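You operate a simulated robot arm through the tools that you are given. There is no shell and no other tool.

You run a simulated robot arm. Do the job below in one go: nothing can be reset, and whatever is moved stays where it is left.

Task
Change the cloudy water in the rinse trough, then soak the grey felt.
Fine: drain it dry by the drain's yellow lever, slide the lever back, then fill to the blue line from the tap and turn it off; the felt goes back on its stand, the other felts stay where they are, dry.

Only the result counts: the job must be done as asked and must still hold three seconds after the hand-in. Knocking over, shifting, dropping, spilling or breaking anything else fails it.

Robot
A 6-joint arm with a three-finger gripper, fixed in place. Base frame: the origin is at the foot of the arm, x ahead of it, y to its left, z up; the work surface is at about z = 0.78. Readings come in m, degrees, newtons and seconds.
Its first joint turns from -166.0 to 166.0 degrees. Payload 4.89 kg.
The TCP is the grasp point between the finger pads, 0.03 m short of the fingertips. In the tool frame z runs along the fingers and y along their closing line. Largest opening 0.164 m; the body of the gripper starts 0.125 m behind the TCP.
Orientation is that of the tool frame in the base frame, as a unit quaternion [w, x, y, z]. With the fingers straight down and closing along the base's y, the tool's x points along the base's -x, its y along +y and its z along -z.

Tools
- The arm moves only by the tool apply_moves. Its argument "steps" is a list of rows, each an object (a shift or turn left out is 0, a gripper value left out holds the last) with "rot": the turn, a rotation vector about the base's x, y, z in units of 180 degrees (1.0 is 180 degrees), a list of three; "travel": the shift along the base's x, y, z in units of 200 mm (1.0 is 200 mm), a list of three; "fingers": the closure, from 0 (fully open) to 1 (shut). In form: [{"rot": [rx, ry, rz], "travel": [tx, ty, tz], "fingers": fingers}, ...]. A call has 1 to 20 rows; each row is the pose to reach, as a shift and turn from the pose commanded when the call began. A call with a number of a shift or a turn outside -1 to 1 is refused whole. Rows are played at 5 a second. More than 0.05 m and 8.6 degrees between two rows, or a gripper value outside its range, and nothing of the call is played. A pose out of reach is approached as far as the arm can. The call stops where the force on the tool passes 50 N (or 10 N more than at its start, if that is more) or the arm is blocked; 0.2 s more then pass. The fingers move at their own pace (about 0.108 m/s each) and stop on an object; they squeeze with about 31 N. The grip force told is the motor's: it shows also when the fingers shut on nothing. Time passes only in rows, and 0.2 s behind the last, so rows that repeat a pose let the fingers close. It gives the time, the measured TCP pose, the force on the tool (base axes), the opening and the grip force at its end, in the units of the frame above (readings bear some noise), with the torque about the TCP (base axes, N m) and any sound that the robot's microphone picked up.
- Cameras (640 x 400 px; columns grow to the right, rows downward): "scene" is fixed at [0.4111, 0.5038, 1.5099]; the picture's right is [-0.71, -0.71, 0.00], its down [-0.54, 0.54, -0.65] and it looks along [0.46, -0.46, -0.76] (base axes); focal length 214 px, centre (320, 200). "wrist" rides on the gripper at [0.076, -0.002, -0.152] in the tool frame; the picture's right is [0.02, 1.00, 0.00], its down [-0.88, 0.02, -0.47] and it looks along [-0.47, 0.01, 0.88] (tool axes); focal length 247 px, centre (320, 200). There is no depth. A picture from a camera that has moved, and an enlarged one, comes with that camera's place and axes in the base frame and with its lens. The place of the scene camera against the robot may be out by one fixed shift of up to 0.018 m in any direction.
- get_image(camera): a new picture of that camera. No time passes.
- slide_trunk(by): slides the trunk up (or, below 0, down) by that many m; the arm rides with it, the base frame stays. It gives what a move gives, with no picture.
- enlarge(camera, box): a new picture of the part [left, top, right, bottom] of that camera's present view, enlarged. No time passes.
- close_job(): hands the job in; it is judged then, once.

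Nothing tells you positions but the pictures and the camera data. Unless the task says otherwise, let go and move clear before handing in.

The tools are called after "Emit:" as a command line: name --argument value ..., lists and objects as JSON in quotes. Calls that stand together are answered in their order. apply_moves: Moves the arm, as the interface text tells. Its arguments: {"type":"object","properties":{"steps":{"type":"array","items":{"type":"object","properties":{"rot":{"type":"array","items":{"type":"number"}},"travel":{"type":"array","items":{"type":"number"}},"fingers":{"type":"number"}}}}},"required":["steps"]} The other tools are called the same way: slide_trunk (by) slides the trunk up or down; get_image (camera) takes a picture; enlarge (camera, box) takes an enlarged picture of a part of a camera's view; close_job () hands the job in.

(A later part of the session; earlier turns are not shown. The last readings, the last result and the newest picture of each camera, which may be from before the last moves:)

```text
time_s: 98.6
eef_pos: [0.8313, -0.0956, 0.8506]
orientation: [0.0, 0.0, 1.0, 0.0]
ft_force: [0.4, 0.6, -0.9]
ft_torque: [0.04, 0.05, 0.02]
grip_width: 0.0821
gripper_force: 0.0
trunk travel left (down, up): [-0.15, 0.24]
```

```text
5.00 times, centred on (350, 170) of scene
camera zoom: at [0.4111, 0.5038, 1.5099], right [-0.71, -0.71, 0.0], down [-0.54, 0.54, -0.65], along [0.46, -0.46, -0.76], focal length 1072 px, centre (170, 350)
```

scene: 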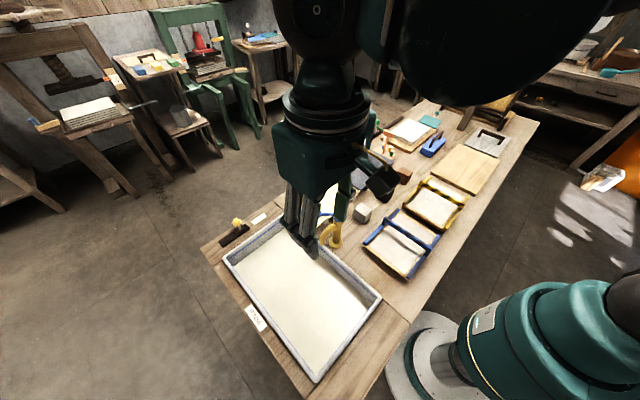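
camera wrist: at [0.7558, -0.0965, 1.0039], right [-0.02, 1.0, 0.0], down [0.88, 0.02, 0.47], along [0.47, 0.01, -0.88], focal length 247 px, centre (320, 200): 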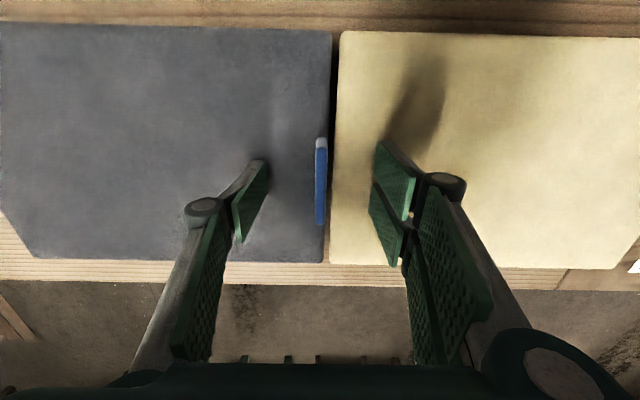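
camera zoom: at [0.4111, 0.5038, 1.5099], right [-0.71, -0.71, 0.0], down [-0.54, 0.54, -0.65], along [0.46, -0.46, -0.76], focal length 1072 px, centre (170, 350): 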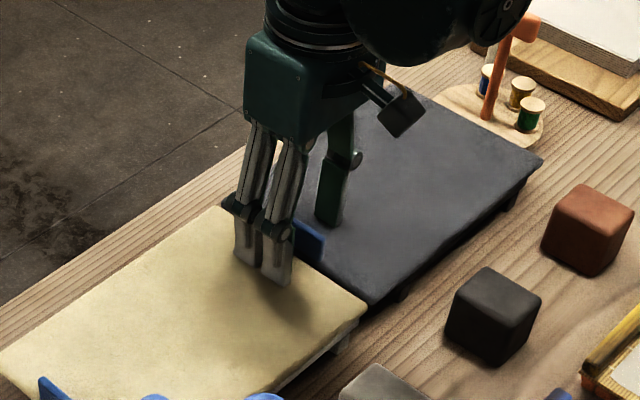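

Emit:
apply_moves --steps '[{"travel": [0, 0.005, 0], "fingers": 1.0}, {"travel": [0, 0.005, 0]}, {"travel": [0, 0.005, 0]}, {"travel": [0, 0.005, 0]}, {"travel": [0, 0.005, 0]}]'

Emit:
get_image --camera "wrist"

```text
time_s: 99.8
eef_pos: [0.8318, -0.0943, 0.8506]
orientation: [0.0, 0.001, 1.0, -0.001]
ft_force: [0.1, -0.9, 0.5]
ft_torque: [0.07, 0.01, 0.03]
grip_width: 0.0076
gripper_force: 31.4
trunk travel left (down, up): [-0.15, 0.24]
```

```text
taken
camera wrist: at [0.7557, -0.0951, 1.004], right [-0.02, 1.0, 0.0], down [0.88, 0.02, 0.47], along [0.47, 0.01, -0.88], focal length 247 px, centre (320, 200)
```

wrist: 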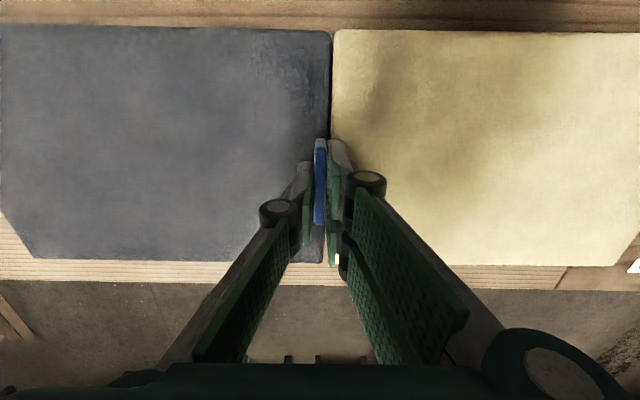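

The tab is held (0.0076 m). I note this pose (0.8318, −0.0943, 0.8506) for the return and lift slowly.

Emit:
apply_moves --steps '[{"travel": [0, 0, 0.03]}, {"travel": [0, 0, 0.06]}, {"travel": [0, 0, 0.1]}, {"travel": [0, 0, 0.15]}, {"travel": [0, 0, 0.15]}]'

Emit:
get_image --camera "wrist"

Emit:
enlarge --camera "scene" --box '[280, 110, 420, 210]'

```text
time_s: 101.0
eef_pos: [0.8323, -0.0925, 0.8806]
orientation: [0.0, 0.0, 1.0, 0.0]
ft_force: [0.1, 0.1, -0.7]
ft_torque: [0.1, 0.0, 0.01]
grip_width: 0.0073
gripper_force: 31.1
trunk travel left (down, up): [-0.15, 0.24]
```

```text
taken
camera wrist: at [0.7555, -0.0943, 1.0337], right [-0.02, 1.0, 0.0], down [0.88, 0.02, 0.47], along [0.47, 0.01, -0.88], focal length 247 px, centre (320, 200)
```

wrist: 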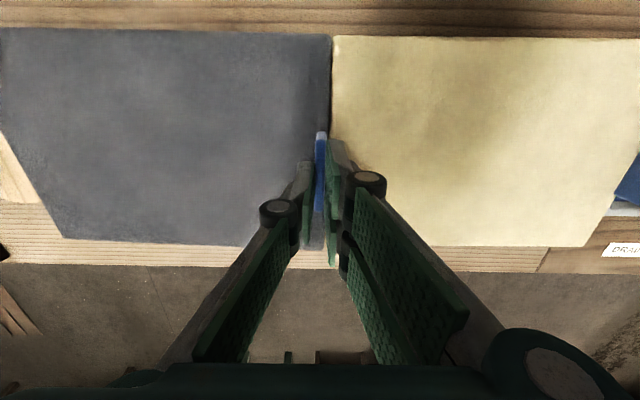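

```text
4.00 times, centred on (350, 160) of scene
camera zoom: at [0.4111, 0.5038, 1.5099], right [-0.71, -0.71, 0.0], down [-0.54, 0.54, -0.65], along [0.46, -0.46, -0.76], focal length 858 px, centre (200, 360)
```

zoom: 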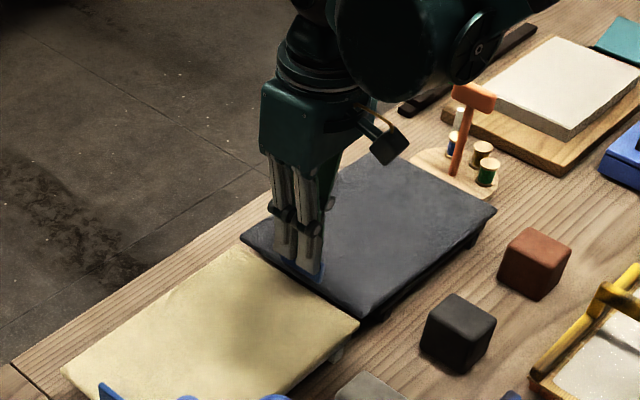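

Emit:
enlarge --camera "scene" --box '[335, 160, 375, 190]'

Emit:
enlarge --camera "wrist" --box '[270, 110, 380, 260]'

```text
13.33 times, centred on (355, 175) of scene
camera zoom: at [0.4111, 0.5038, 1.5099], right [-0.71, -0.71, 0.0], down [-0.54, 0.54, -0.65], along [0.46, -0.46, -0.76], focal length 2860 px, centre (-147, 533)
```

zoom: 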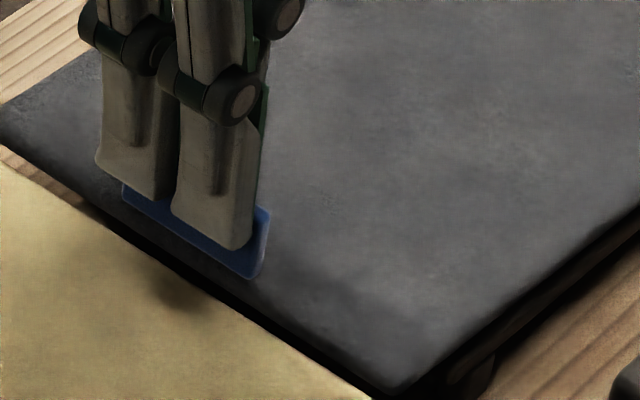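

```text
2.67 times, centred on (325, 185) of wrist
camera zoom: at [0.7555, -0.0943, 1.0337], right [-0.02, 1.0, 0.0], down [0.88, 0.02, 0.47], along [0.47, 0.01, -0.88], focal length 659 px, centre (307, 240)
```

zoom: 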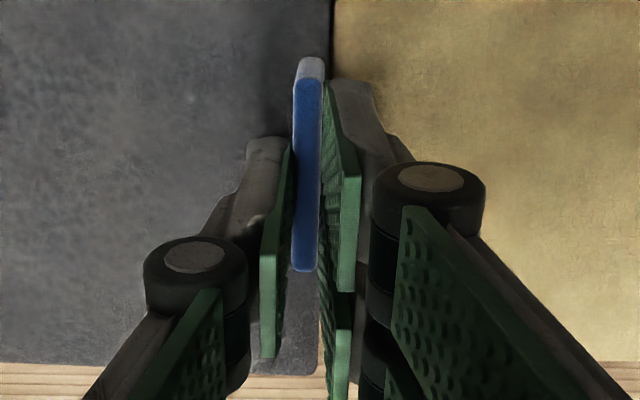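

The tab slid about 1.7 cm in the grip while the felt's far end stayed on the stand. I lower it back flat, open, regrip deeper and check the hold again.

Emit:
apply_moves --steps '[{"travel": [0, 0, -0.02]}, {"travel": [0, 0, -0.04]}, {"travel": [0, 0, -0.06]}, {"travel": [0, 0, -0.07]}]'

Emit:
enlarge --camera "scene" --box '[320, 150, 400, 210]'

Emit:
get_image --camera "wrist"

```text
time_s: 102.0
eef_pos: [0.8314, -0.0928, 0.867]
orientation: [0.0, 0.001, 1.0, -0.001]
ft_force: [0.1, -5.8, 8.9]
ft_torque: [-0.36, -0.23, 0.0]
grip_width: 0.0074
gripper_force: 31.5
trunk travel left (down, up): [-0.15, 0.24]
```

```text
6.67 times, centred on (360, 180) of scene
camera zoom: at [0.4111, 0.5038, 1.5099], right [-0.71, -0.71, 0.0], down [-0.54, 0.54, -0.65], along [0.46, -0.46, -0.76], focal length 1430 px, centre (53, 333)
```

zoom: 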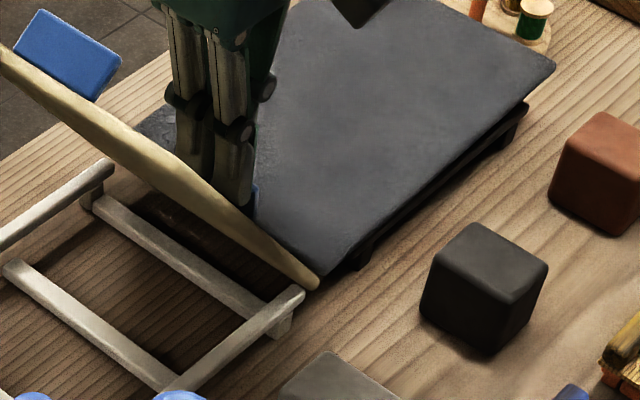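

```text
taken
camera wrist: at [0.7554, -0.0942, 1.0204], right [-0.02, 1.0, 0.0], down [0.88, 0.02, 0.47], along [0.47, 0.01, -0.88], focal length 247 px, centre (320, 200)
```

wrist: 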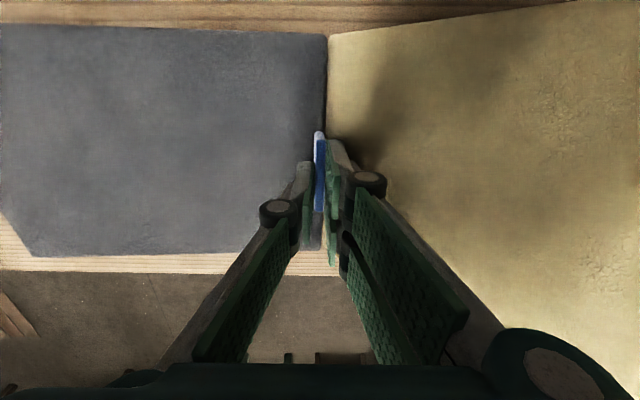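

The grey felt's edge came down on the cream felt's edge and tipped the cream felt up. I raise very slowly so the cream felt sinks back onto its stand.

Emit:
apply_moves --steps '[{"travel": [0, 0, 0.005]}, {"travel": [0, 0, 0.01]}, {"travel": [0, 0, 0.015]}]'

Emit:
enlarge --camera "scene" --box '[270, 150, 400, 240]'

```text
time_s: 102.8
eef_pos: [0.8321, -0.0931, 0.8708]
orientation: [0.0, 0.0, 1.0, -0.002]
ft_force: [-0.3, -8.4, 3.4]
ft_torque: [-0.32, -0.07, 0.07]
grip_width: 0.0076
gripper_force: 30.9
trunk travel left (down, up): [-0.15, 0.24]
```

```text
4.44 times, centred on (335, 195) of scene
camera zoom: at [0.4111, 0.5038, 1.5099], right [-0.71, -0.71, 0.0], down [-0.54, 0.54, -0.65], along [0.46, -0.46, -0.76], focal length 953 px, centre (253, 222)
```

zoom: 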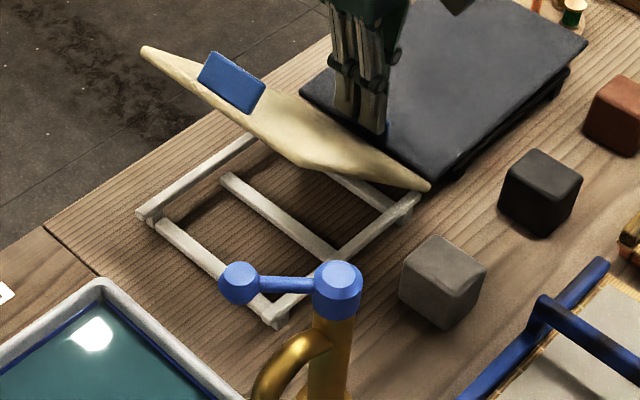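

Emit:
apply_moves --steps '[{"travel": [0, -0.005, 0.01]}, {"travel": [0, -0.005, 0.02]}, {"travel": [0, -0.005, 0.03]}]'

Emit:
enlarge --camera "scene" --box '[270, 150, 400, 240]'

Emit:
get_image --camera "wrist"

```text
time_s: 103.6
eef_pos: [0.8317, -0.0945, 0.8764]
orientation: [0.0, 0.0, 1.0, -0.002]
ft_force: [4.0, -1.8, 7.4]
ft_torque: [0.03, -0.05, 0.01]
grip_width: 0.0076
gripper_force: 31.5
trunk travel left (down, up): [-0.15, 0.24]
```

```text
4.44 times, centred on (335, 195) of scene
camera zoom: at [0.4111, 0.5038, 1.5099], right [-0.71, -0.71, 0.0], down [-0.54, 0.54, -0.65], along [0.46, -0.46, -0.76], focal length 953 px, centre (253, 222)
```

zoom: 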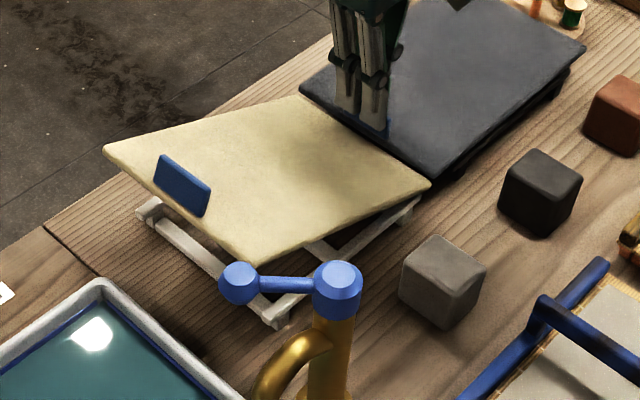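

```text
taken
camera wrist: at [0.7558, -0.0949, 1.0282], right [-0.02, 1.0, 0.0], down [0.88, 0.02, 0.47], along [0.47, 0.01, -0.88], focal length 247 px, centre (320, 200)
```

wrist: 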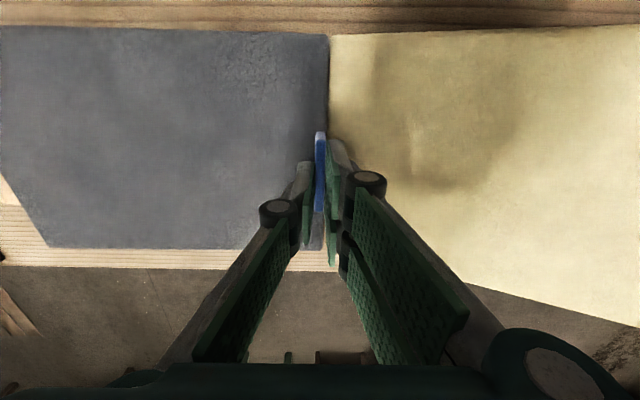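

Emit:
apply_moves --steps '[{"travel": [0, 0, 0.01]}, {"travel": [0, 0, 0.02]}]'

Emit:
enlarge --camera "scene" --box '[270, 150, 400, 240]'

Emit:
enlarge --camera "wrist" --box '[260, 0, 640, 270]'

```text
time_s: 104.2
eef_pos: [0.8313, -0.0927, 0.8818]
orientation: [0.0, 0.0, 1.0, -0.001]
ft_force: [1.0, 1.6, 3.5]
ft_torque: [0.25, 0.1, -0.08]
grip_width: 0.0073
gripper_force: 31.4
trunk travel left (down, up): [-0.15, 0.24]
```

```text
4.44 times, centred on (335, 195) of scene
camera zoom: at [0.4111, 0.5038, 1.5099], right [-0.71, -0.71, 0.0], down [-0.54, 0.54, -0.65], along [0.46, -0.46, -0.76], focal length 953 px, centre (253, 222)
```

zoom: 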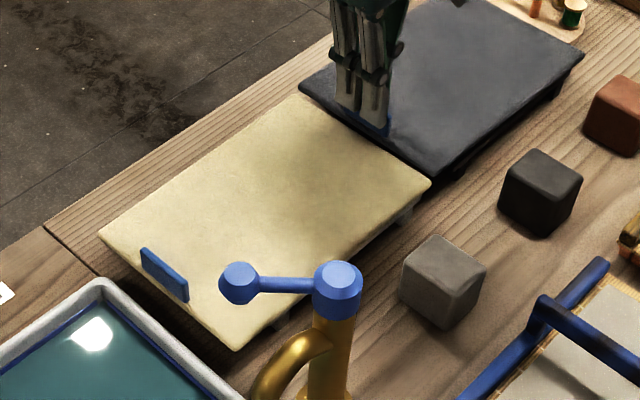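

```text
1.48 times, centred on (450, 135) of wrist
camera zoom: at [0.7551, -0.0941, 1.0329], right [-0.02, 1.0, 0.0], down [0.88, 0.02, 0.47], along [0.47, 0.01, -0.88], focal length 366 px, centre (127, 296)
```

zoom: 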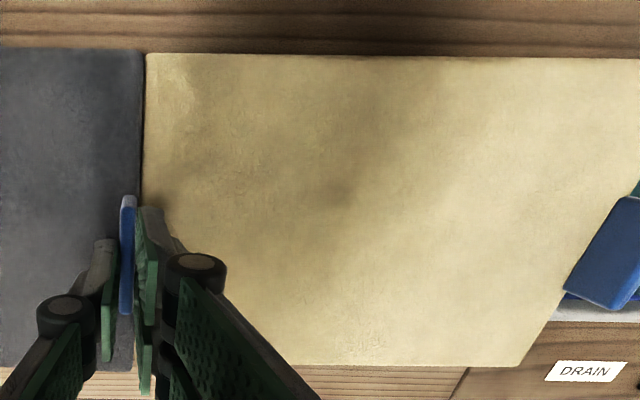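

The cream felt is lying on its stand again. I lift the grey felt a bit more to clear it, watching whether the tab slips.

Emit:
apply_moves --steps '[{"travel": [0, -0.005, 0.02]}, {"travel": [0, -0.01, 0.04]}, {"travel": [0, -0.01, 0.06]}, {"travel": [0, -0.01, 0.06]}]'

Emit:
enlarge --camera "scene" --box '[270, 130, 410, 240]'

Emit:
get_image --camera "wrist"

```text
time_s: 105.2
eef_pos: [0.8319, -0.0955, 0.8922]
orientation: [0.0, 0.001, 1.0, -0.001]
ft_force: [-0.7, 0.1, -0.2]
ft_torque: [0.1, -0.04, 0.01]
grip_width: 0.0075
gripper_force: 30.8
trunk travel left (down, up): [-0.15, 0.24]
```

```text
3.64 times, centred on (340, 185) of scene
camera zoom: at [0.4111, 0.5038, 1.5099], right [-0.71, -0.71, 0.0], down [-0.54, 0.54, -0.65], along [0.46, -0.46, -0.76], focal length 780 px, centre (247, 254)
```

zoom: 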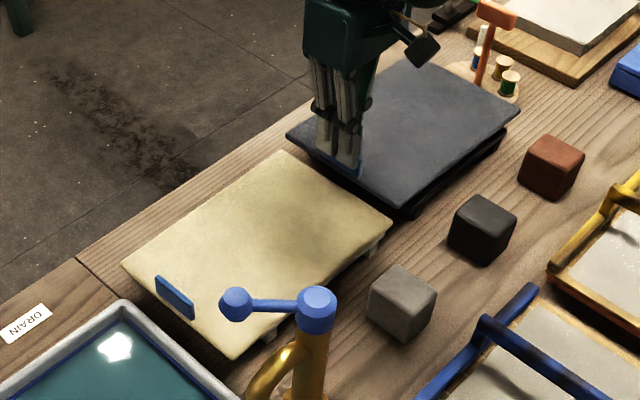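

```text
taken
camera wrist: at [0.7557, -0.0968, 1.0447], right [-0.02, 1.0, 0.0], down [0.88, 0.02, 0.47], along [0.47, 0.01, -0.88], focal length 247 px, centre (320, 200)
```

wrist: 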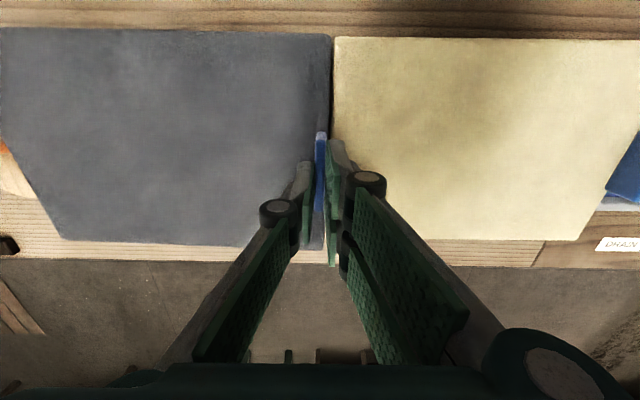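

Emit:
enlarge --camera "scene" --box '[280, 165, 360, 225]'

Emit:
enlarge --camera "scene" --box '[320, 130, 420, 200]'

```text
6.67 times, centred on (320, 195) of scene
camera zoom: at [0.4111, 0.5038, 1.5099], right [-0.71, -0.71, 0.0], down [-0.54, 0.54, -0.65], along [0.46, -0.46, -0.76], focal length 1430 px, centre (320, 233)
```

zoom: 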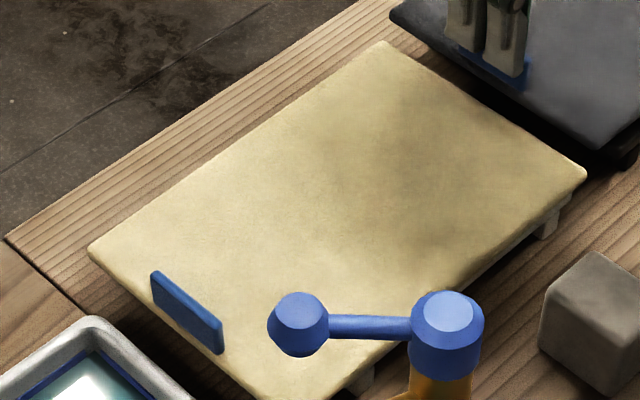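

```text
5.71 times, centred on (370, 165) of scene
camera zoom: at [0.4111, 0.5038, 1.5099], right [-0.71, -0.71, 0.0], down [-0.54, 0.54, -0.65], along [0.46, -0.46, -0.76], focal length 1226 px, centre (34, 400)
```

zoom: 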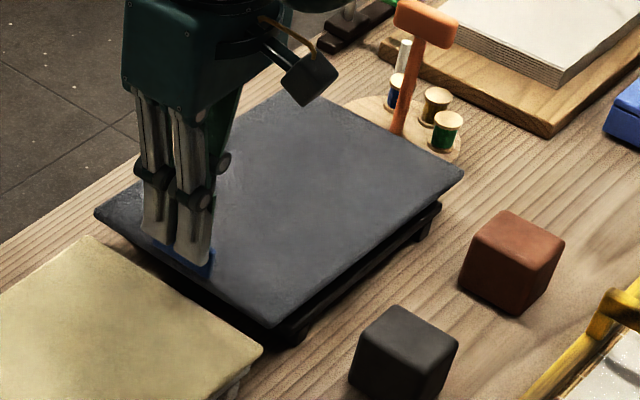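

The felt now rides steadily with the gripper and lifts clear of its stand. The cream felt is back within a few mm of its place. Next I raise the grey felt high, and turn it by −90° so its long side runs along the trough.

Emit:
apply_moves --steps '[{"travel": [0, -0.005, 0.08]}, {"travel": [0, -0.01, 0.2]}, {"travel": [-0.05, -0.01, 0.4]}, {"travel": [-0.1, -0.01, 0.6]}, {"travel": [-0.2, -0.01, 0.8]}, {"travel": [-0.3, -0.01, 1.0]}, {"travel": [-0.3, -0.01, 1.0]}]'

Emit:
get_image --camera "wrist"

Emit:
get_image --camera "scene"

```text
time_s: 106.8
eef_pos: [0.7716, -0.0987, 1.0924]
orientation: [0.0, 0.0, 1.0, 0.0]
ft_force: [-0.4, 0.3, -0.2]
ft_torque: [0.07, -0.11, -0.02]
grip_width: 0.0075
gripper_force: 30.7
trunk travel left (down, up): [-0.15, 0.24]
```

```text
taken
camera wrist: at [0.6951, -0.0989, 1.2451], right [-0.02, 1.0, 0.0], down [0.88, 0.02, 0.47], along [0.47, 0.01, -0.88], focal length 247 px, centre (320, 200)
```

wrist: 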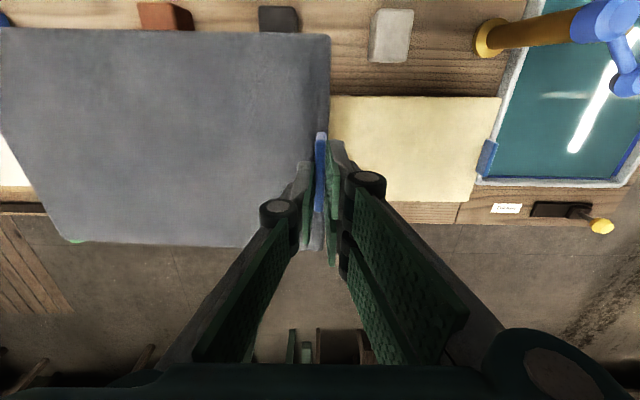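

```text
taken
```

scene: 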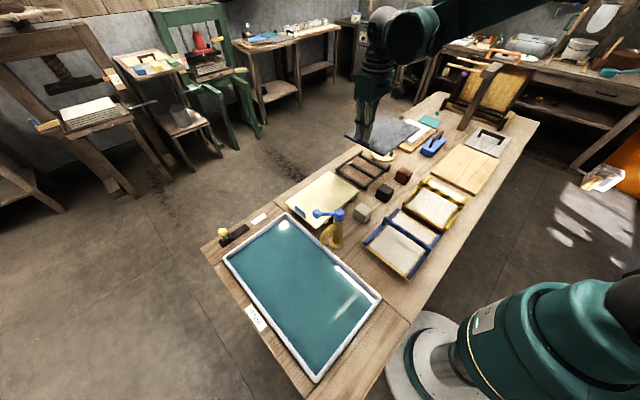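

Emit:
enlarge --camera "scene" --box '[320, 140, 420, 210]'

Emit:
apply_moves --steps '[{"travel": [-0.03, 0.09, 0.1], "rot": [0, 0, -0.0455]}, {"travel": [-0.06, 0.18, 0.2], "rot": [0, 0, -0.0909]}, {"travel": [-0.1, 0.27, 0.3], "rot": [0, 0, -0.1364]}, {"travel": [-0.13, 0.36, 0.35], "rot": [0, 0, -0.1818]}, {"travel": [-0.16, 0.45, 0.35], "rot": [0, 0, -0.2273]}, {"travel": [-0.19, 0.54, 0.35], "rot": [0, 0, -0.2727]}, {"travel": [-0.22, 0.63, 0.35], "rot": [0, 0, -0.3182]}, {"travel": [-0.25, 0.72, 0.35], "rot": [0, 0, -0.3636]}, {"travel": [-0.28, 0.81, 0.35], "rot": [0, 0, -0.4091]}, {"travel": [-0.31, 0.9, 0.35], "rot": [0, 0, -0.4545]}, {"travel": [-0.35, 1.0, 0.35], "rot": [0, 0, -0.5]}, {"travel": [-0.35, 1.0, 0.35], "rot": [0, 0, -0.5]}]'

Emit:
get_image --camera "wrist"

Emit:
get_image --camera "scene"

```text
5.71 times, centred on (370, 175) of scene
camera zoom: at [0.4111, 0.5038, 1.5099], right [-0.71, -0.71, 0.0], down [-0.54, 0.54, -0.65], along [0.46, -0.46, -0.76], focal length 1226 px, centre (34, 343)
```

zoom: 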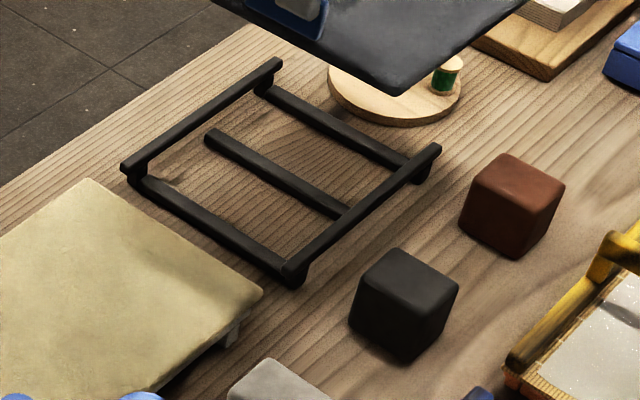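

```text
time_s: 109.4
eef_pos: [0.7017, 0.1027, 1.1612]
orientation: [0.0, 0.707, 0.707, 0.0]
ft_force: [0.1, -0.3, -0.9]
ft_torque: [0.01, -0.14, -0.02]
grip_width: 0.0075
gripper_force: 30.9
trunk travel left (down, up): [-0.15, 0.24]
```

```text
taken
camera wrist: at [0.7001, 0.1795, 1.3146], right [1.0, 0.02, 0.0], down [0.02, -0.88, 0.47], along [0.01, -0.47, -0.88], focal length 247 px, centre (320, 200)
```

wrist: 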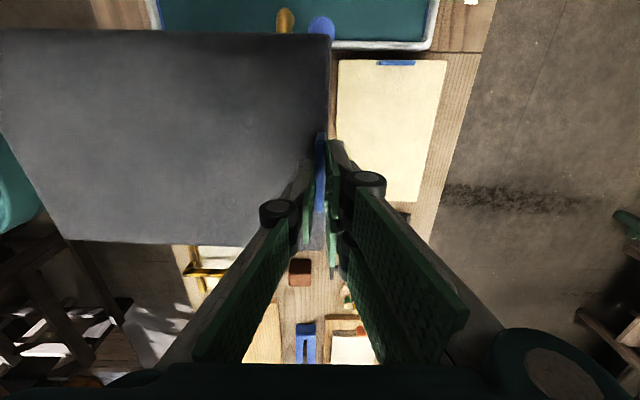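

```text
taken
```

scene: 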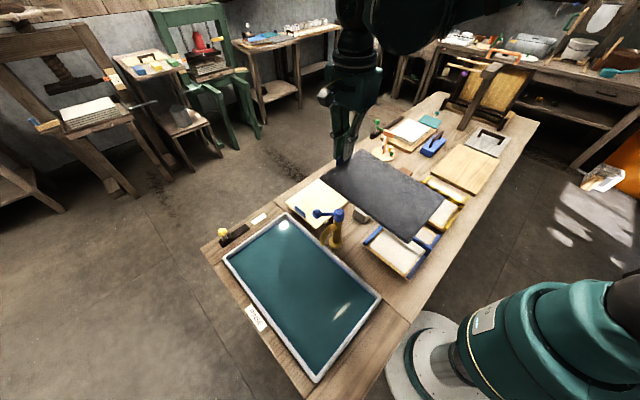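

The felt hangs level within 2° and keeps its place in the grip. I carry it above the trough, centred at about y 0.372 so it clears the spout and the walls.

Emit:
apply_moves --steps '[{"travel": [0.06, 0.18, 0]}, {"travel": [0.12, 0.36, 0]}, {"travel": [0.18, 0.54, 0]}, {"travel": [0.24, 0.72, 0]}, {"travel": [0.34, 0.9, 0]}]'

Emit:
apply_moves --steps '[{"travel": [0, 0.2, 0]}, {"travel": [0, 0.4, 0]}, {"travel": [0, 0.45, -0.2]}, {"travel": [0, 0.45, -0.4]}, {"travel": [0, 0.45, -0.5]}, {"travel": [0, 0.45, -0.5]}]'

Emit:
get_image --camera "wrist"

Emit:
get_image --camera "scene"

```text
time_s: 110.6
eef_pos: [0.7682, 0.2827, 1.1628]
orientation: [-0.001, 0.707, 0.707, 0.0]
ft_force: [-0.6, -1.7, -0.6]
ft_torque: [0.21, -0.21, 0.05]
grip_width: 0.0074
gripper_force: 30.5
trunk travel left (down, up): [-0.15, 0.24]
```

```text
time_s: 112.0
eef_pos: [0.7689, 0.3726, 1.0622]
orientation: [-0.001, 0.707, 0.707, 0.0]
ft_force: [1.6, 0.4, -1.4]
ft_torque: [-0.02, -0.07, -0.01]
grip_width: 0.0075
gripper_force: 31.0
trunk travel left (down, up): [-0.15, 0.24]
```

```text
taken
camera wrist: at [0.7677, 0.4484, 1.2136], right [1.0, 0.02, 0.0], down [0.02, -0.88, 0.47], along [0.01, -0.47, -0.88], focal length 247 px, centre (320, 200)
```

wrist: 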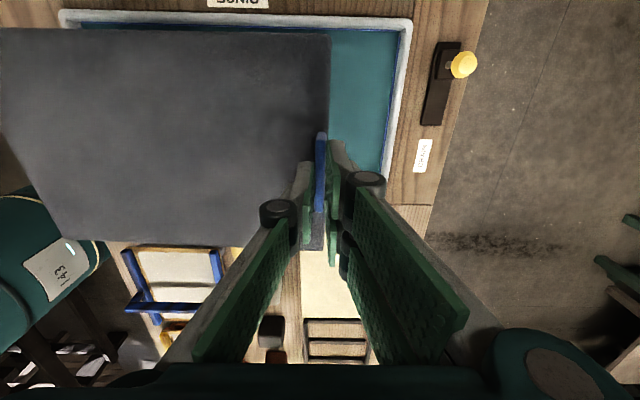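

```text
taken
```

scene: 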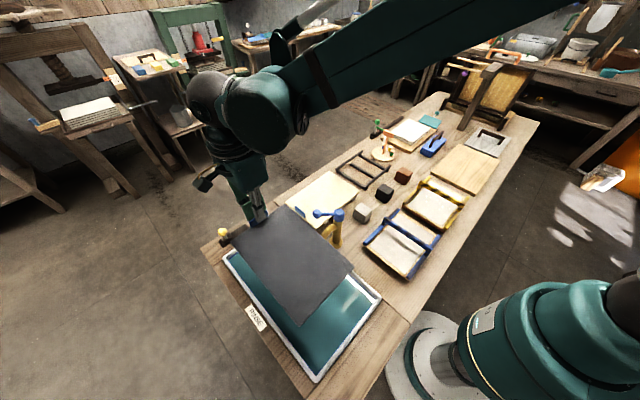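

Emit:
apply_moves --steps '[{"travel": [0, 0.01, -0.2]}, {"travel": [0, 0.01, -0.35]}, {"travel": [0, 0.01, -0.35]}]'

Emit:
enlarge --camera "scene" --box '[200, 170, 400, 370]'

Emit:
get_image --camera "wrist"

```text
time_s: 112.8
eef_pos: [0.7712, 0.3728, 0.9918]
orientation: [0.0, 0.708, 0.706, 0.0]
ft_force: [0.3, -0.1, -1.1]
ft_torque: [0.01, -0.08, -0.01]
grip_width: 0.0074
gripper_force: 31.5
trunk travel left (down, up): [-0.15, 0.24]
```

```text
2.00 times, centred on (300, 270) of scene
camera zoom: at [0.4111, 0.5038, 1.5099], right [-0.71, -0.71, 0.0], down [-0.54, 0.54, -0.65], along [0.46, -0.46, -0.76], focal length 429 px, centre (360, 60)
```

zoom: 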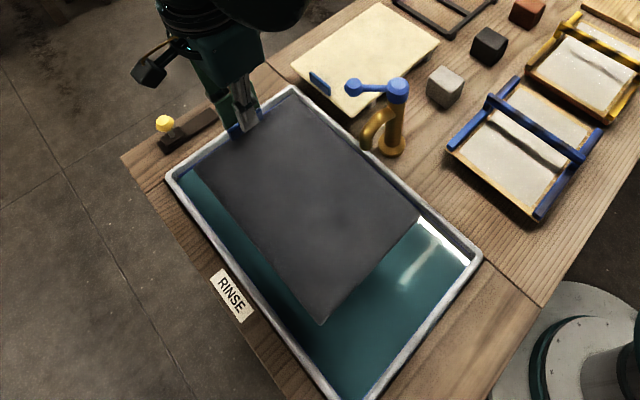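

```text
taken
camera wrist: at [0.7698, 0.4505, 1.1443], right [1.0, 0.02, 0.0], down [0.02, -0.88, 0.47], along [0.01, -0.47, -0.88], focal length 247 px, centre (320, 200)
```

wrist: 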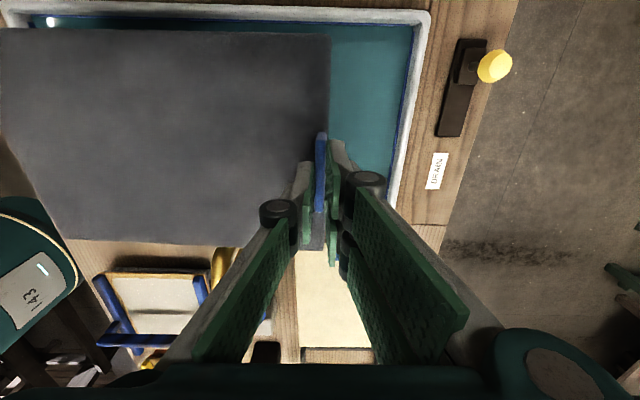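

Emit:
apply_moves --steps '[{"travel": [0, 0.03, -0.1]}, {"travel": [0, 0.03, -0.2]}, {"travel": [0, 0.03, -0.3]}, {"travel": [0, 0.03, -0.4]}, {"travel": [0, 0.03, -0.45]}, {"travel": [0, 0.03, -0.45]}]'

Emit:
enlarge --camera "scene" --box '[200, 170, 400, 370]'

Emit:
get_image --camera "wrist"

```text
time_s: 114.2
eef_pos: [0.7704, 0.3805, 0.9022]
orientation: [-0.001, 0.708, 0.707, -0.001]
ft_force: [0.3, -0.3, -1.1]
ft_torque: [-0.02, -0.12, -0.01]
grip_width: 0.0078
gripper_force: 30.8
trunk travel left (down, up): [-0.15, 0.24]
```

```text
2.00 times, centred on (300, 270) of scene
camera zoom: at [0.4111, 0.5038, 1.5099], right [-0.71, -0.71, 0.0], down [-0.54, 0.54, -0.65], along [0.46, -0.46, -0.76], focal length 429 px, centre (360, 60)
```

zoom: 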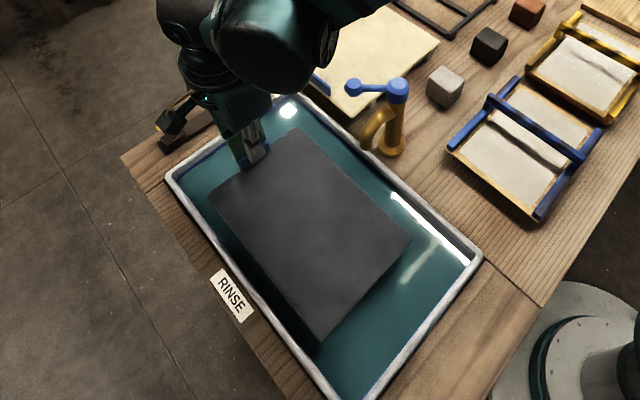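

```text
taken
camera wrist: at [0.7693, 0.4571, 1.0542], right [1.0, 0.02, 0.0], down [0.02, -0.88, 0.47], along [0.01, -0.47, -0.88], focal length 247 px, centre (320, 200)
```

wrist: 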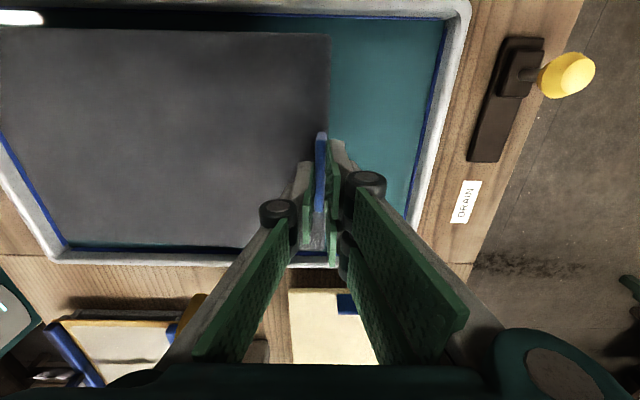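

Clear of the spout and the walls on all sides. I lower it slowly under the water.

Emit:
apply_moves --steps '[{"travel": [0, -0.01, -0.08]}, {"travel": [0, -0.01, -0.16]}, {"travel": [0, -0.015, -0.22]}, {"travel": [0, -0.015, -0.28]}, {"travel": [0, -0.015, -0.34]}, {"travel": [0, -0.015, -0.4]}, {"travel": [0, -0.015, -0.4]}]'

Emit:
enlarge --camera "scene" --box '[200, 170, 400, 370]'

Emit:
get_image --camera "wrist"

```text
time_s: 115.8
eef_pos: [0.7711, 0.3772, 0.8213]
orientation: [0.0, 0.707, 0.708, 0.0]
ft_force: [0.5, 1.0, -0.4]
ft_torque: [-0.05, -0.12, -0.03]
grip_width: 0.0076
gripper_force: 31.2
trunk travel left (down, up): [-0.15, 0.24]
```

```text
2.00 times, centred on (300, 270) of scene
camera zoom: at [0.4111, 0.5038, 1.5099], right [-0.71, -0.71, 0.0], down [-0.54, 0.54, -0.65], along [0.46, -0.46, -0.76], focal length 429 px, centre (360, 60)
```

zoom: 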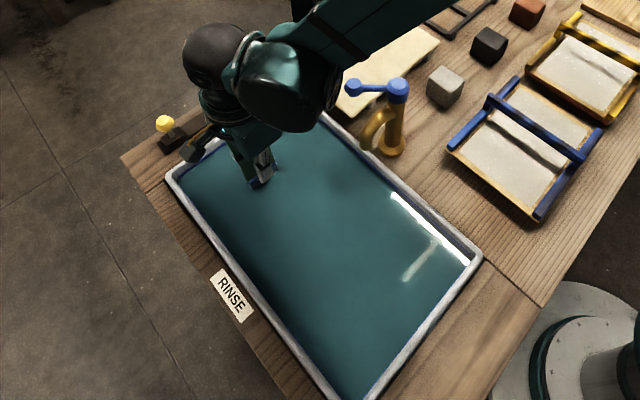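

```text
taken
camera wrist: at [0.77, 0.4541, 0.974], right [1.0, 0.02, 0.0], down [0.02, -0.88, 0.47], along [0.01, -0.47, -0.88], focal length 247 px, centre (320, 200)
```

wrist: 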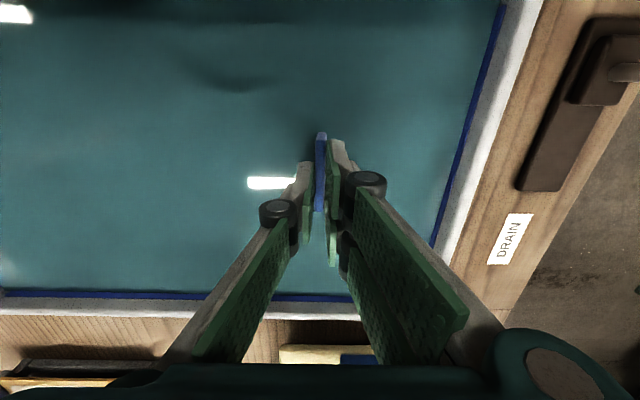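

Emit:
enlarge --camera "scene" --box '[260, 170, 360, 240]'

Emit:
apply_moves --steps '[{"travel": [0, 0, -0.05]}, {"travel": [0, 0, -0.1]}, {}, {}, {}]'

```text
5.71 times, centred on (310, 205) of scene
camera zoom: at [0.4111, 0.5038, 1.5099], right [-0.71, -0.71, 0.0], down [-0.54, 0.54, -0.65], along [0.46, -0.46, -0.76], focal length 1226 px, centre (377, 171)
```

zoom: 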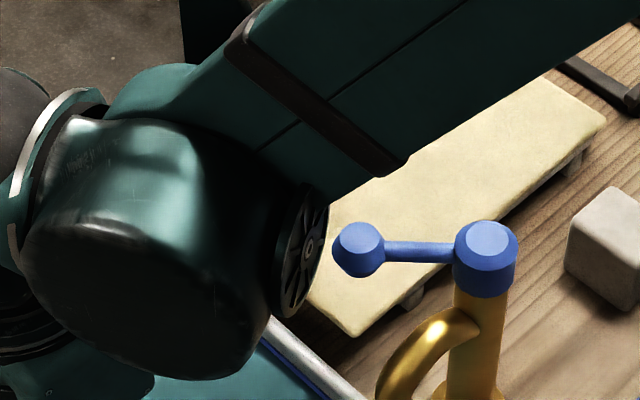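

```text
time_s: 117.0
eef_pos: [0.7714, 0.3763, 0.8217]
orientation: [-0.001, 0.707, 0.707, -0.001]
ft_force: [-0.4, -0.4, -1.8]
ft_torque: [0.0, -0.18, 0.01]
grip_width: 0.0071
gripper_force: 31.4
trunk travel left (down, up): [-0.15, 0.24]
```

Emit:
apply_moves --steps '[{"travel": [0, 0, -0.05]}, {"travel": [0, 0, -0.1]}, {"travel": [0, 0, -0.1]}, {"travel": [0, 0, -0.1]}, {"travel": [0, 0, -0.1]}, {"travel": [0, 0, -0.1]}, {"travel": [0, 0, -0.1]}, {"travel": [0, 0, -0.1]}, {"travel": [0, 0, -0.1]}, {"travel": [0, 0, -0.1]}, {"travel": [0, 0, -0.1]}, {"travel": [0, 0, -0.1]}, {"travel": [0, 0, -0.1]}, {"travel": [0, 0, -0.1]}, {"travel": [0, 0, -0.1]}]'

Emit:
get_image --camera "wrist"

Emit:
enlarge --camera "scene" --box '[200, 170, 400, 370]'

```text
time_s: 120.2
eef_pos: [0.7712, 0.3772, 0.8019]
orientation: [-0.001, 0.707, 0.707, -0.001]
ft_force: [0.6, 1.0, -0.2]
ft_torque: [-0.02, -0.17, 0.01]
grip_width: 0.0079
gripper_force: 30.9
trunk travel left (down, up): [-0.15, 0.24]
```

```text
taken
camera wrist: at [0.7692, 0.4545, 0.9545], right [1.0, 0.02, 0.0], down [0.02, -0.88, 0.47], along [0.01, -0.47, -0.88], focal length 247 px, centre (320, 200)
```

wrist: 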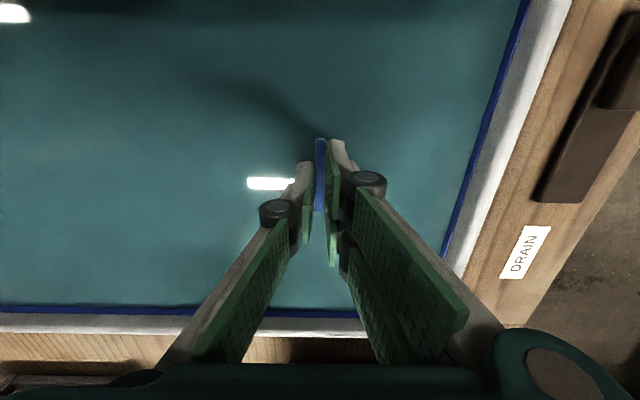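

```text
2.00 times, centred on (300, 270) of scene
camera zoom: at [0.4111, 0.5038, 1.5099], right [-0.71, -0.71, 0.0], down [-0.54, 0.54, -0.65], along [0.46, -0.46, -0.76], focal length 429 px, centre (360, 60)
```

zoom: 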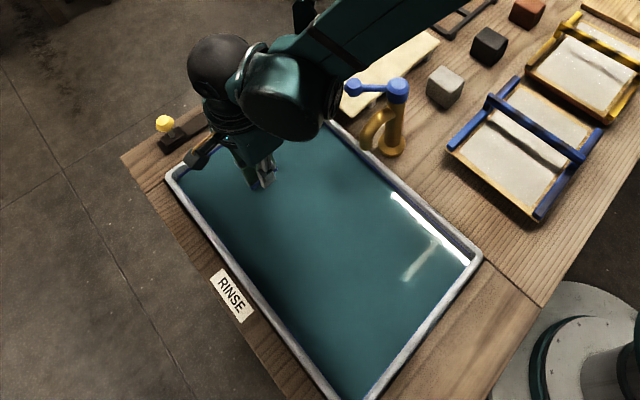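

The felt is wholly under. I let it soak a few more seconds, then lift it slowly and let it drip over the trough.

Emit:
apply_moves --steps '[{}, {}, {}, {}, {}, {}, {}, {}, {}, {}, {}, {}, {}, {}, {}, {}, {}, {}, {}, {}]'

Emit:
apply_moves --steps '[{}, {}, {}, {}, {}, {}, {}, {}, {}, {}, {"travel": [0, 0, 0.05]}, {"travel": [0, 0, 0.1]}, {"travel": [0, 0, 0.15]}, {"travel": [0, 0, 0.2]}, {"travel": [0, 0, 0.28]}, {"travel": [0, 0, 0.36]}, {"travel": [0, 0, 0.45]}, {"travel": [0, 0, 0.5]}, {"travel": [0, 0, 0.5]}, {"travel": [0, 0, 0.5]}]'

Emit:
get_image --camera "wrist"

Emit:
enlarge --camera "scene" --box '[200, 170, 400, 370]'

```text
time_s: 124.4
eef_pos: [0.7708, 0.3779, 0.8019]
orientation: [0.0, 0.707, 0.707, 0.0]
ft_force: [0.5, 0.3, -0.2]
ft_torque: [0.0, -0.14, 0.0]
grip_width: 0.0075
gripper_force: 31.7
trunk travel left (down, up): [-0.15, 0.24]
```

```text
time_s: 128.6
eef_pos: [0.7692, 0.3785, 0.9032]
orientation: [0.0, 0.707, 0.707, -0.001]
ft_force: [0.2, -0.5, -1.2]
ft_torque: [-0.01, -0.17, -0.01]
grip_width: 0.0076
gripper_force: 31.1
trunk travel left (down, up): [-0.15, 0.24]
```

```text
taken
camera wrist: at [0.7689, 0.4558, 1.0549], right [1.0, 0.02, 0.0], down [0.02, -0.88, 0.47], along [0.01, -0.47, -0.88], focal length 247 px, centre (320, 200)
```

wrist: 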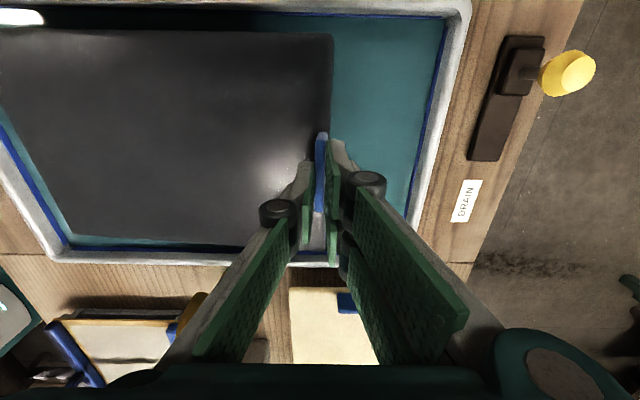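

```text
2.00 times, centred on (300, 270) of scene
camera zoom: at [0.4111, 0.5038, 1.5099], right [-0.71, -0.71, 0.0], down [-0.54, 0.54, -0.65], along [0.46, -0.46, -0.76], focal length 429 px, centre (360, 60)
```

zoom: 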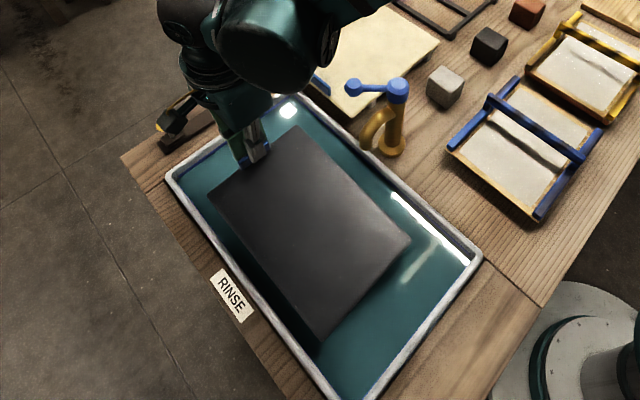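

The felt has turned dark and glossy: it is soaked. I let it drip over the trough for a while.

Emit:
apply_moves --steps '[{}, {}, {}, {}, {}, {}, {}, {}, {}, {}, {}, {}, {}, {}, {}, {}, {}, {}, {}, {}]'

Emit:
apply_moves --steps '[{}, {}, {}, {}, {}, {}, {}, {}, {}, {}, {}, {}, {}, {}, {}, {}, {}, {}, {}, {}]'

Emit:
apply_moves --steps '[{"travel": [0, 0, 0.15]}, {"travel": [0, 0, 0.3]}, {"travel": [0, 0, 0.5]}, {"travel": [0, 0, 0.7]}, {"travel": [0, 0, 0.9]}, {"travel": [0, 0, 1.0]}, {"travel": [0, 0, 1.0]}, {"travel": [0, 0, 1.0]}, {"travel": [0, 0, 1.0]}, {"travel": [0, 0, 1.0]}, {"travel": [0, 0, 1.0]}]'

Emit:
get_image --camera "wrist"

Emit:
get_image --camera "scene"

```text
time_s: 132.8
eef_pos: [0.7697, 0.3785, 0.9022]
orientation: [-0.001, 0.708, 0.706, -0.001]
ft_force: [0.5, -0.7, -1.8]
ft_torque: [0.02, -0.17, -0.02]
grip_width: 0.0075
gripper_force: 31.0
trunk travel left (down, up): [-0.15, 0.24]
```

```text
time_s: 137.0
eef_pos: [0.7697, 0.3786, 0.9017]
orientation: [-0.001, 0.707, 0.707, -0.001]
ft_force: [0.1, 0.7, -2.1]
ft_torque: [-0.01, -0.18, 0.01]
grip_width: 0.0078
gripper_force: 30.9
trunk travel left (down, up): [-0.15, 0.24]
```

```text
time_s: 139.4
eef_pos: [0.7694, 0.377, 1.1019]
orientation: [0.0, 0.708, 0.707, -0.001]
ft_force: [-0.3, -0.2, -0.8]
ft_torque: [-0.01, -0.16, -0.01]
grip_width: 0.0077
gripper_force: 30.6
trunk travel left (down, up): [-0.15, 0.24]
```

```text
taken
camera wrist: at [0.7689, 0.4546, 1.2544], right [1.0, 0.02, 0.0], down [0.02, -0.88, 0.47], along [0.01, -0.47, -0.88], focal length 247 px, centre (320, 200)
```

wrist: 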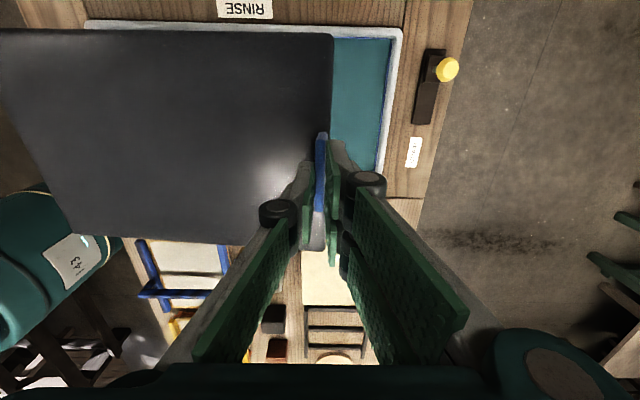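

```text
taken
```

scene: 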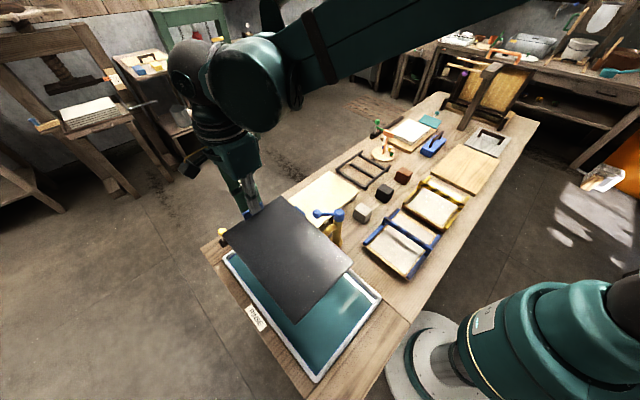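

Now I carry it back around the base side, keeping it off the cream felt: over the tap's near side, down along x ≈ 0.69, then turn it back by +90°.

Emit:
apply_moves --steps '[{"travel": [-0.1, 0, 0.1]}, {"travel": [-0.2, 0, 0.2]}, {"travel": [-0.3, 0, 0.28]}, {"travel": [-0.4, 0, 0.28]}, {"travel": [-0.4, -0.2, 0.28]}, {"travel": [-0.4, -0.4, 0.28]}, {"travel": [-0.4, -0.6, 0.28]}, {"travel": [-0.4, -0.8, 0.28]}, {"travel": [-0.4, -1.0, 0.28]}]'

Emit:
apply_moves --steps '[{"travel": [0, -0.2, 0]}, {"travel": [0, -0.4, 0]}, {"travel": [0, -0.6, 0]}, {"travel": [0, -0.8, 0]}, {"travel": [0, -1.0, 0]}]'

Emit:
apply_moves --steps '[{"travel": [0, -0.1, 0]}, {"travel": [0, -0.2, 0], "rot": [0, 0, 0.0455]}, {"travel": [0, -0.3, 0], "rot": [0, 0, 0.0909]}, {"travel": [0, -0.4, 0], "rot": [0, 0, 0.1364]}, {"travel": [0, -0.5, 0], "rot": [0, 0, 0.1818]}, {"travel": [0, -0.55, 0], "rot": [0, 0, 0.2273]}, {"travel": [0, -0.55, 0], "rot": [0, 0, 0.2727]}, {"travel": [0, -0.55, 0], "rot": [0, 0, 0.3182]}, {"travel": [0, -0.55, 0], "rot": [0, 0, 0.3636]}, {"travel": [0, -0.55, 0], "rot": [0, 0, 0.4091]}, {"travel": [0, -0.55, 0], "rot": [0, 0, 0.4545]}, {"travel": [0, -0.55, 0], "rot": [0, 0, 0.5]}, {"travel": [0, -0.55, 0], "rot": [0, 0, 0.5]}]'

Emit:
get_image --camera "wrist"

Emit:
get_image --camera "scene"

```text
time_s: 141.4
eef_pos: [0.6916, 0.179, 1.158]
orientation: [0.0, 0.706, 0.708, -0.002]
ft_force: [-0.9, 1.3, -1.8]
ft_torque: [-0.18, -0.22, -0.03]
grip_width: 0.0076
gripper_force: 30.9
trunk travel left (down, up): [-0.15, 0.24]
```

```text
time_s: 142.6
eef_pos: [0.6899, -0.0203, 1.1606]
orientation: [0.001, 0.706, 0.708, -0.001]
ft_force: [0.0, 1.4, -0.7]
ft_torque: [-0.19, -0.21, -0.03]
grip_width: 0.0076
gripper_force: 31.0
trunk travel left (down, up): [-0.15, 0.24]
```

```text
time_s: 145.4
eef_pos: [0.6906, -0.1318, 1.1586]
orientation: [0.0, -0.001, 1.0, -0.001]
ft_force: [1.5, -0.1, -0.9]
ft_torque: [0.16, 0.0, 0.01]
grip_width: 0.0079
gripper_force: 30.9
trunk travel left (down, up): [-0.15, 0.24]
```

```text
taken
camera wrist: at [0.6139, -0.1332, 1.3106], right [-0.02, 1.0, 0.0], down [0.88, 0.02, 0.47], along [0.47, 0.01, -0.88], focal length 247 px, centre (320, 200)
```

wrist: 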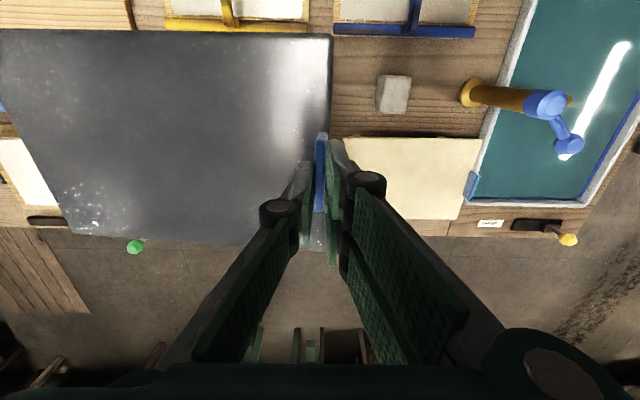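

```text
taken
```

scene: 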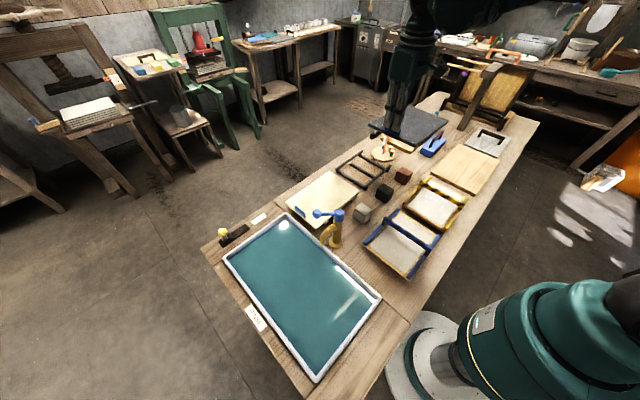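

Emit:
enlarge --camera "wrist" --box '[300, 110, 500, 235]'

Emit:
enlarge --camera "scene" --box '[280, 150, 400, 225]'

```text
3.20 times, centred on (400, 172) of wrist
camera zoom: at [0.6139, -0.1332, 1.3106], right [-0.02, 1.0, 0.0], down [0.88, 0.02, 0.47], along [0.47, 0.01, -0.88], focal length 790 px, centre (64, 288)
```

zoom: 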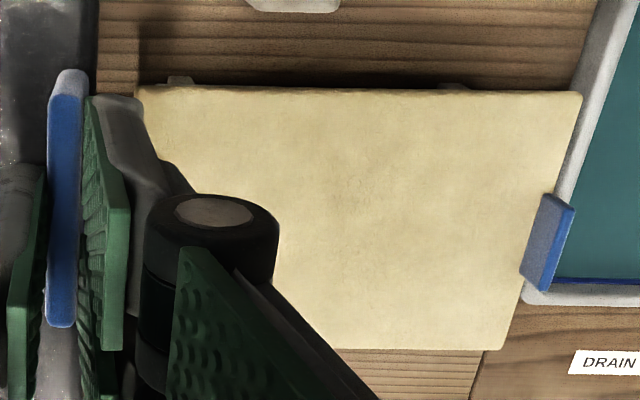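

```text
5.33 times, centred on (340, 188) of scene
camera zoom: at [0.4111, 0.5038, 1.5099], right [-0.71, -0.71, 0.0], down [-0.54, 0.54, -0.65], along [0.46, -0.46, -0.76], focal length 1144 px, centre (213, 267)
```

zoom: 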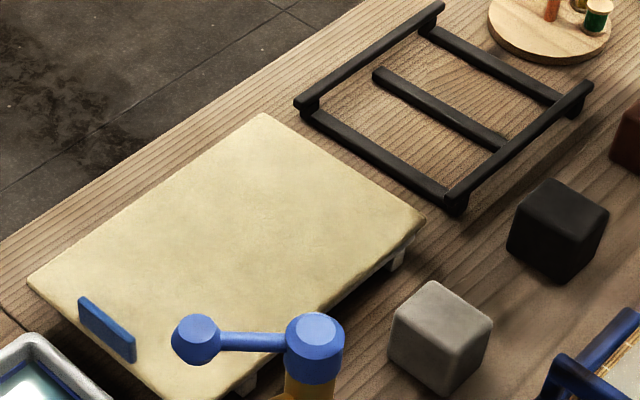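

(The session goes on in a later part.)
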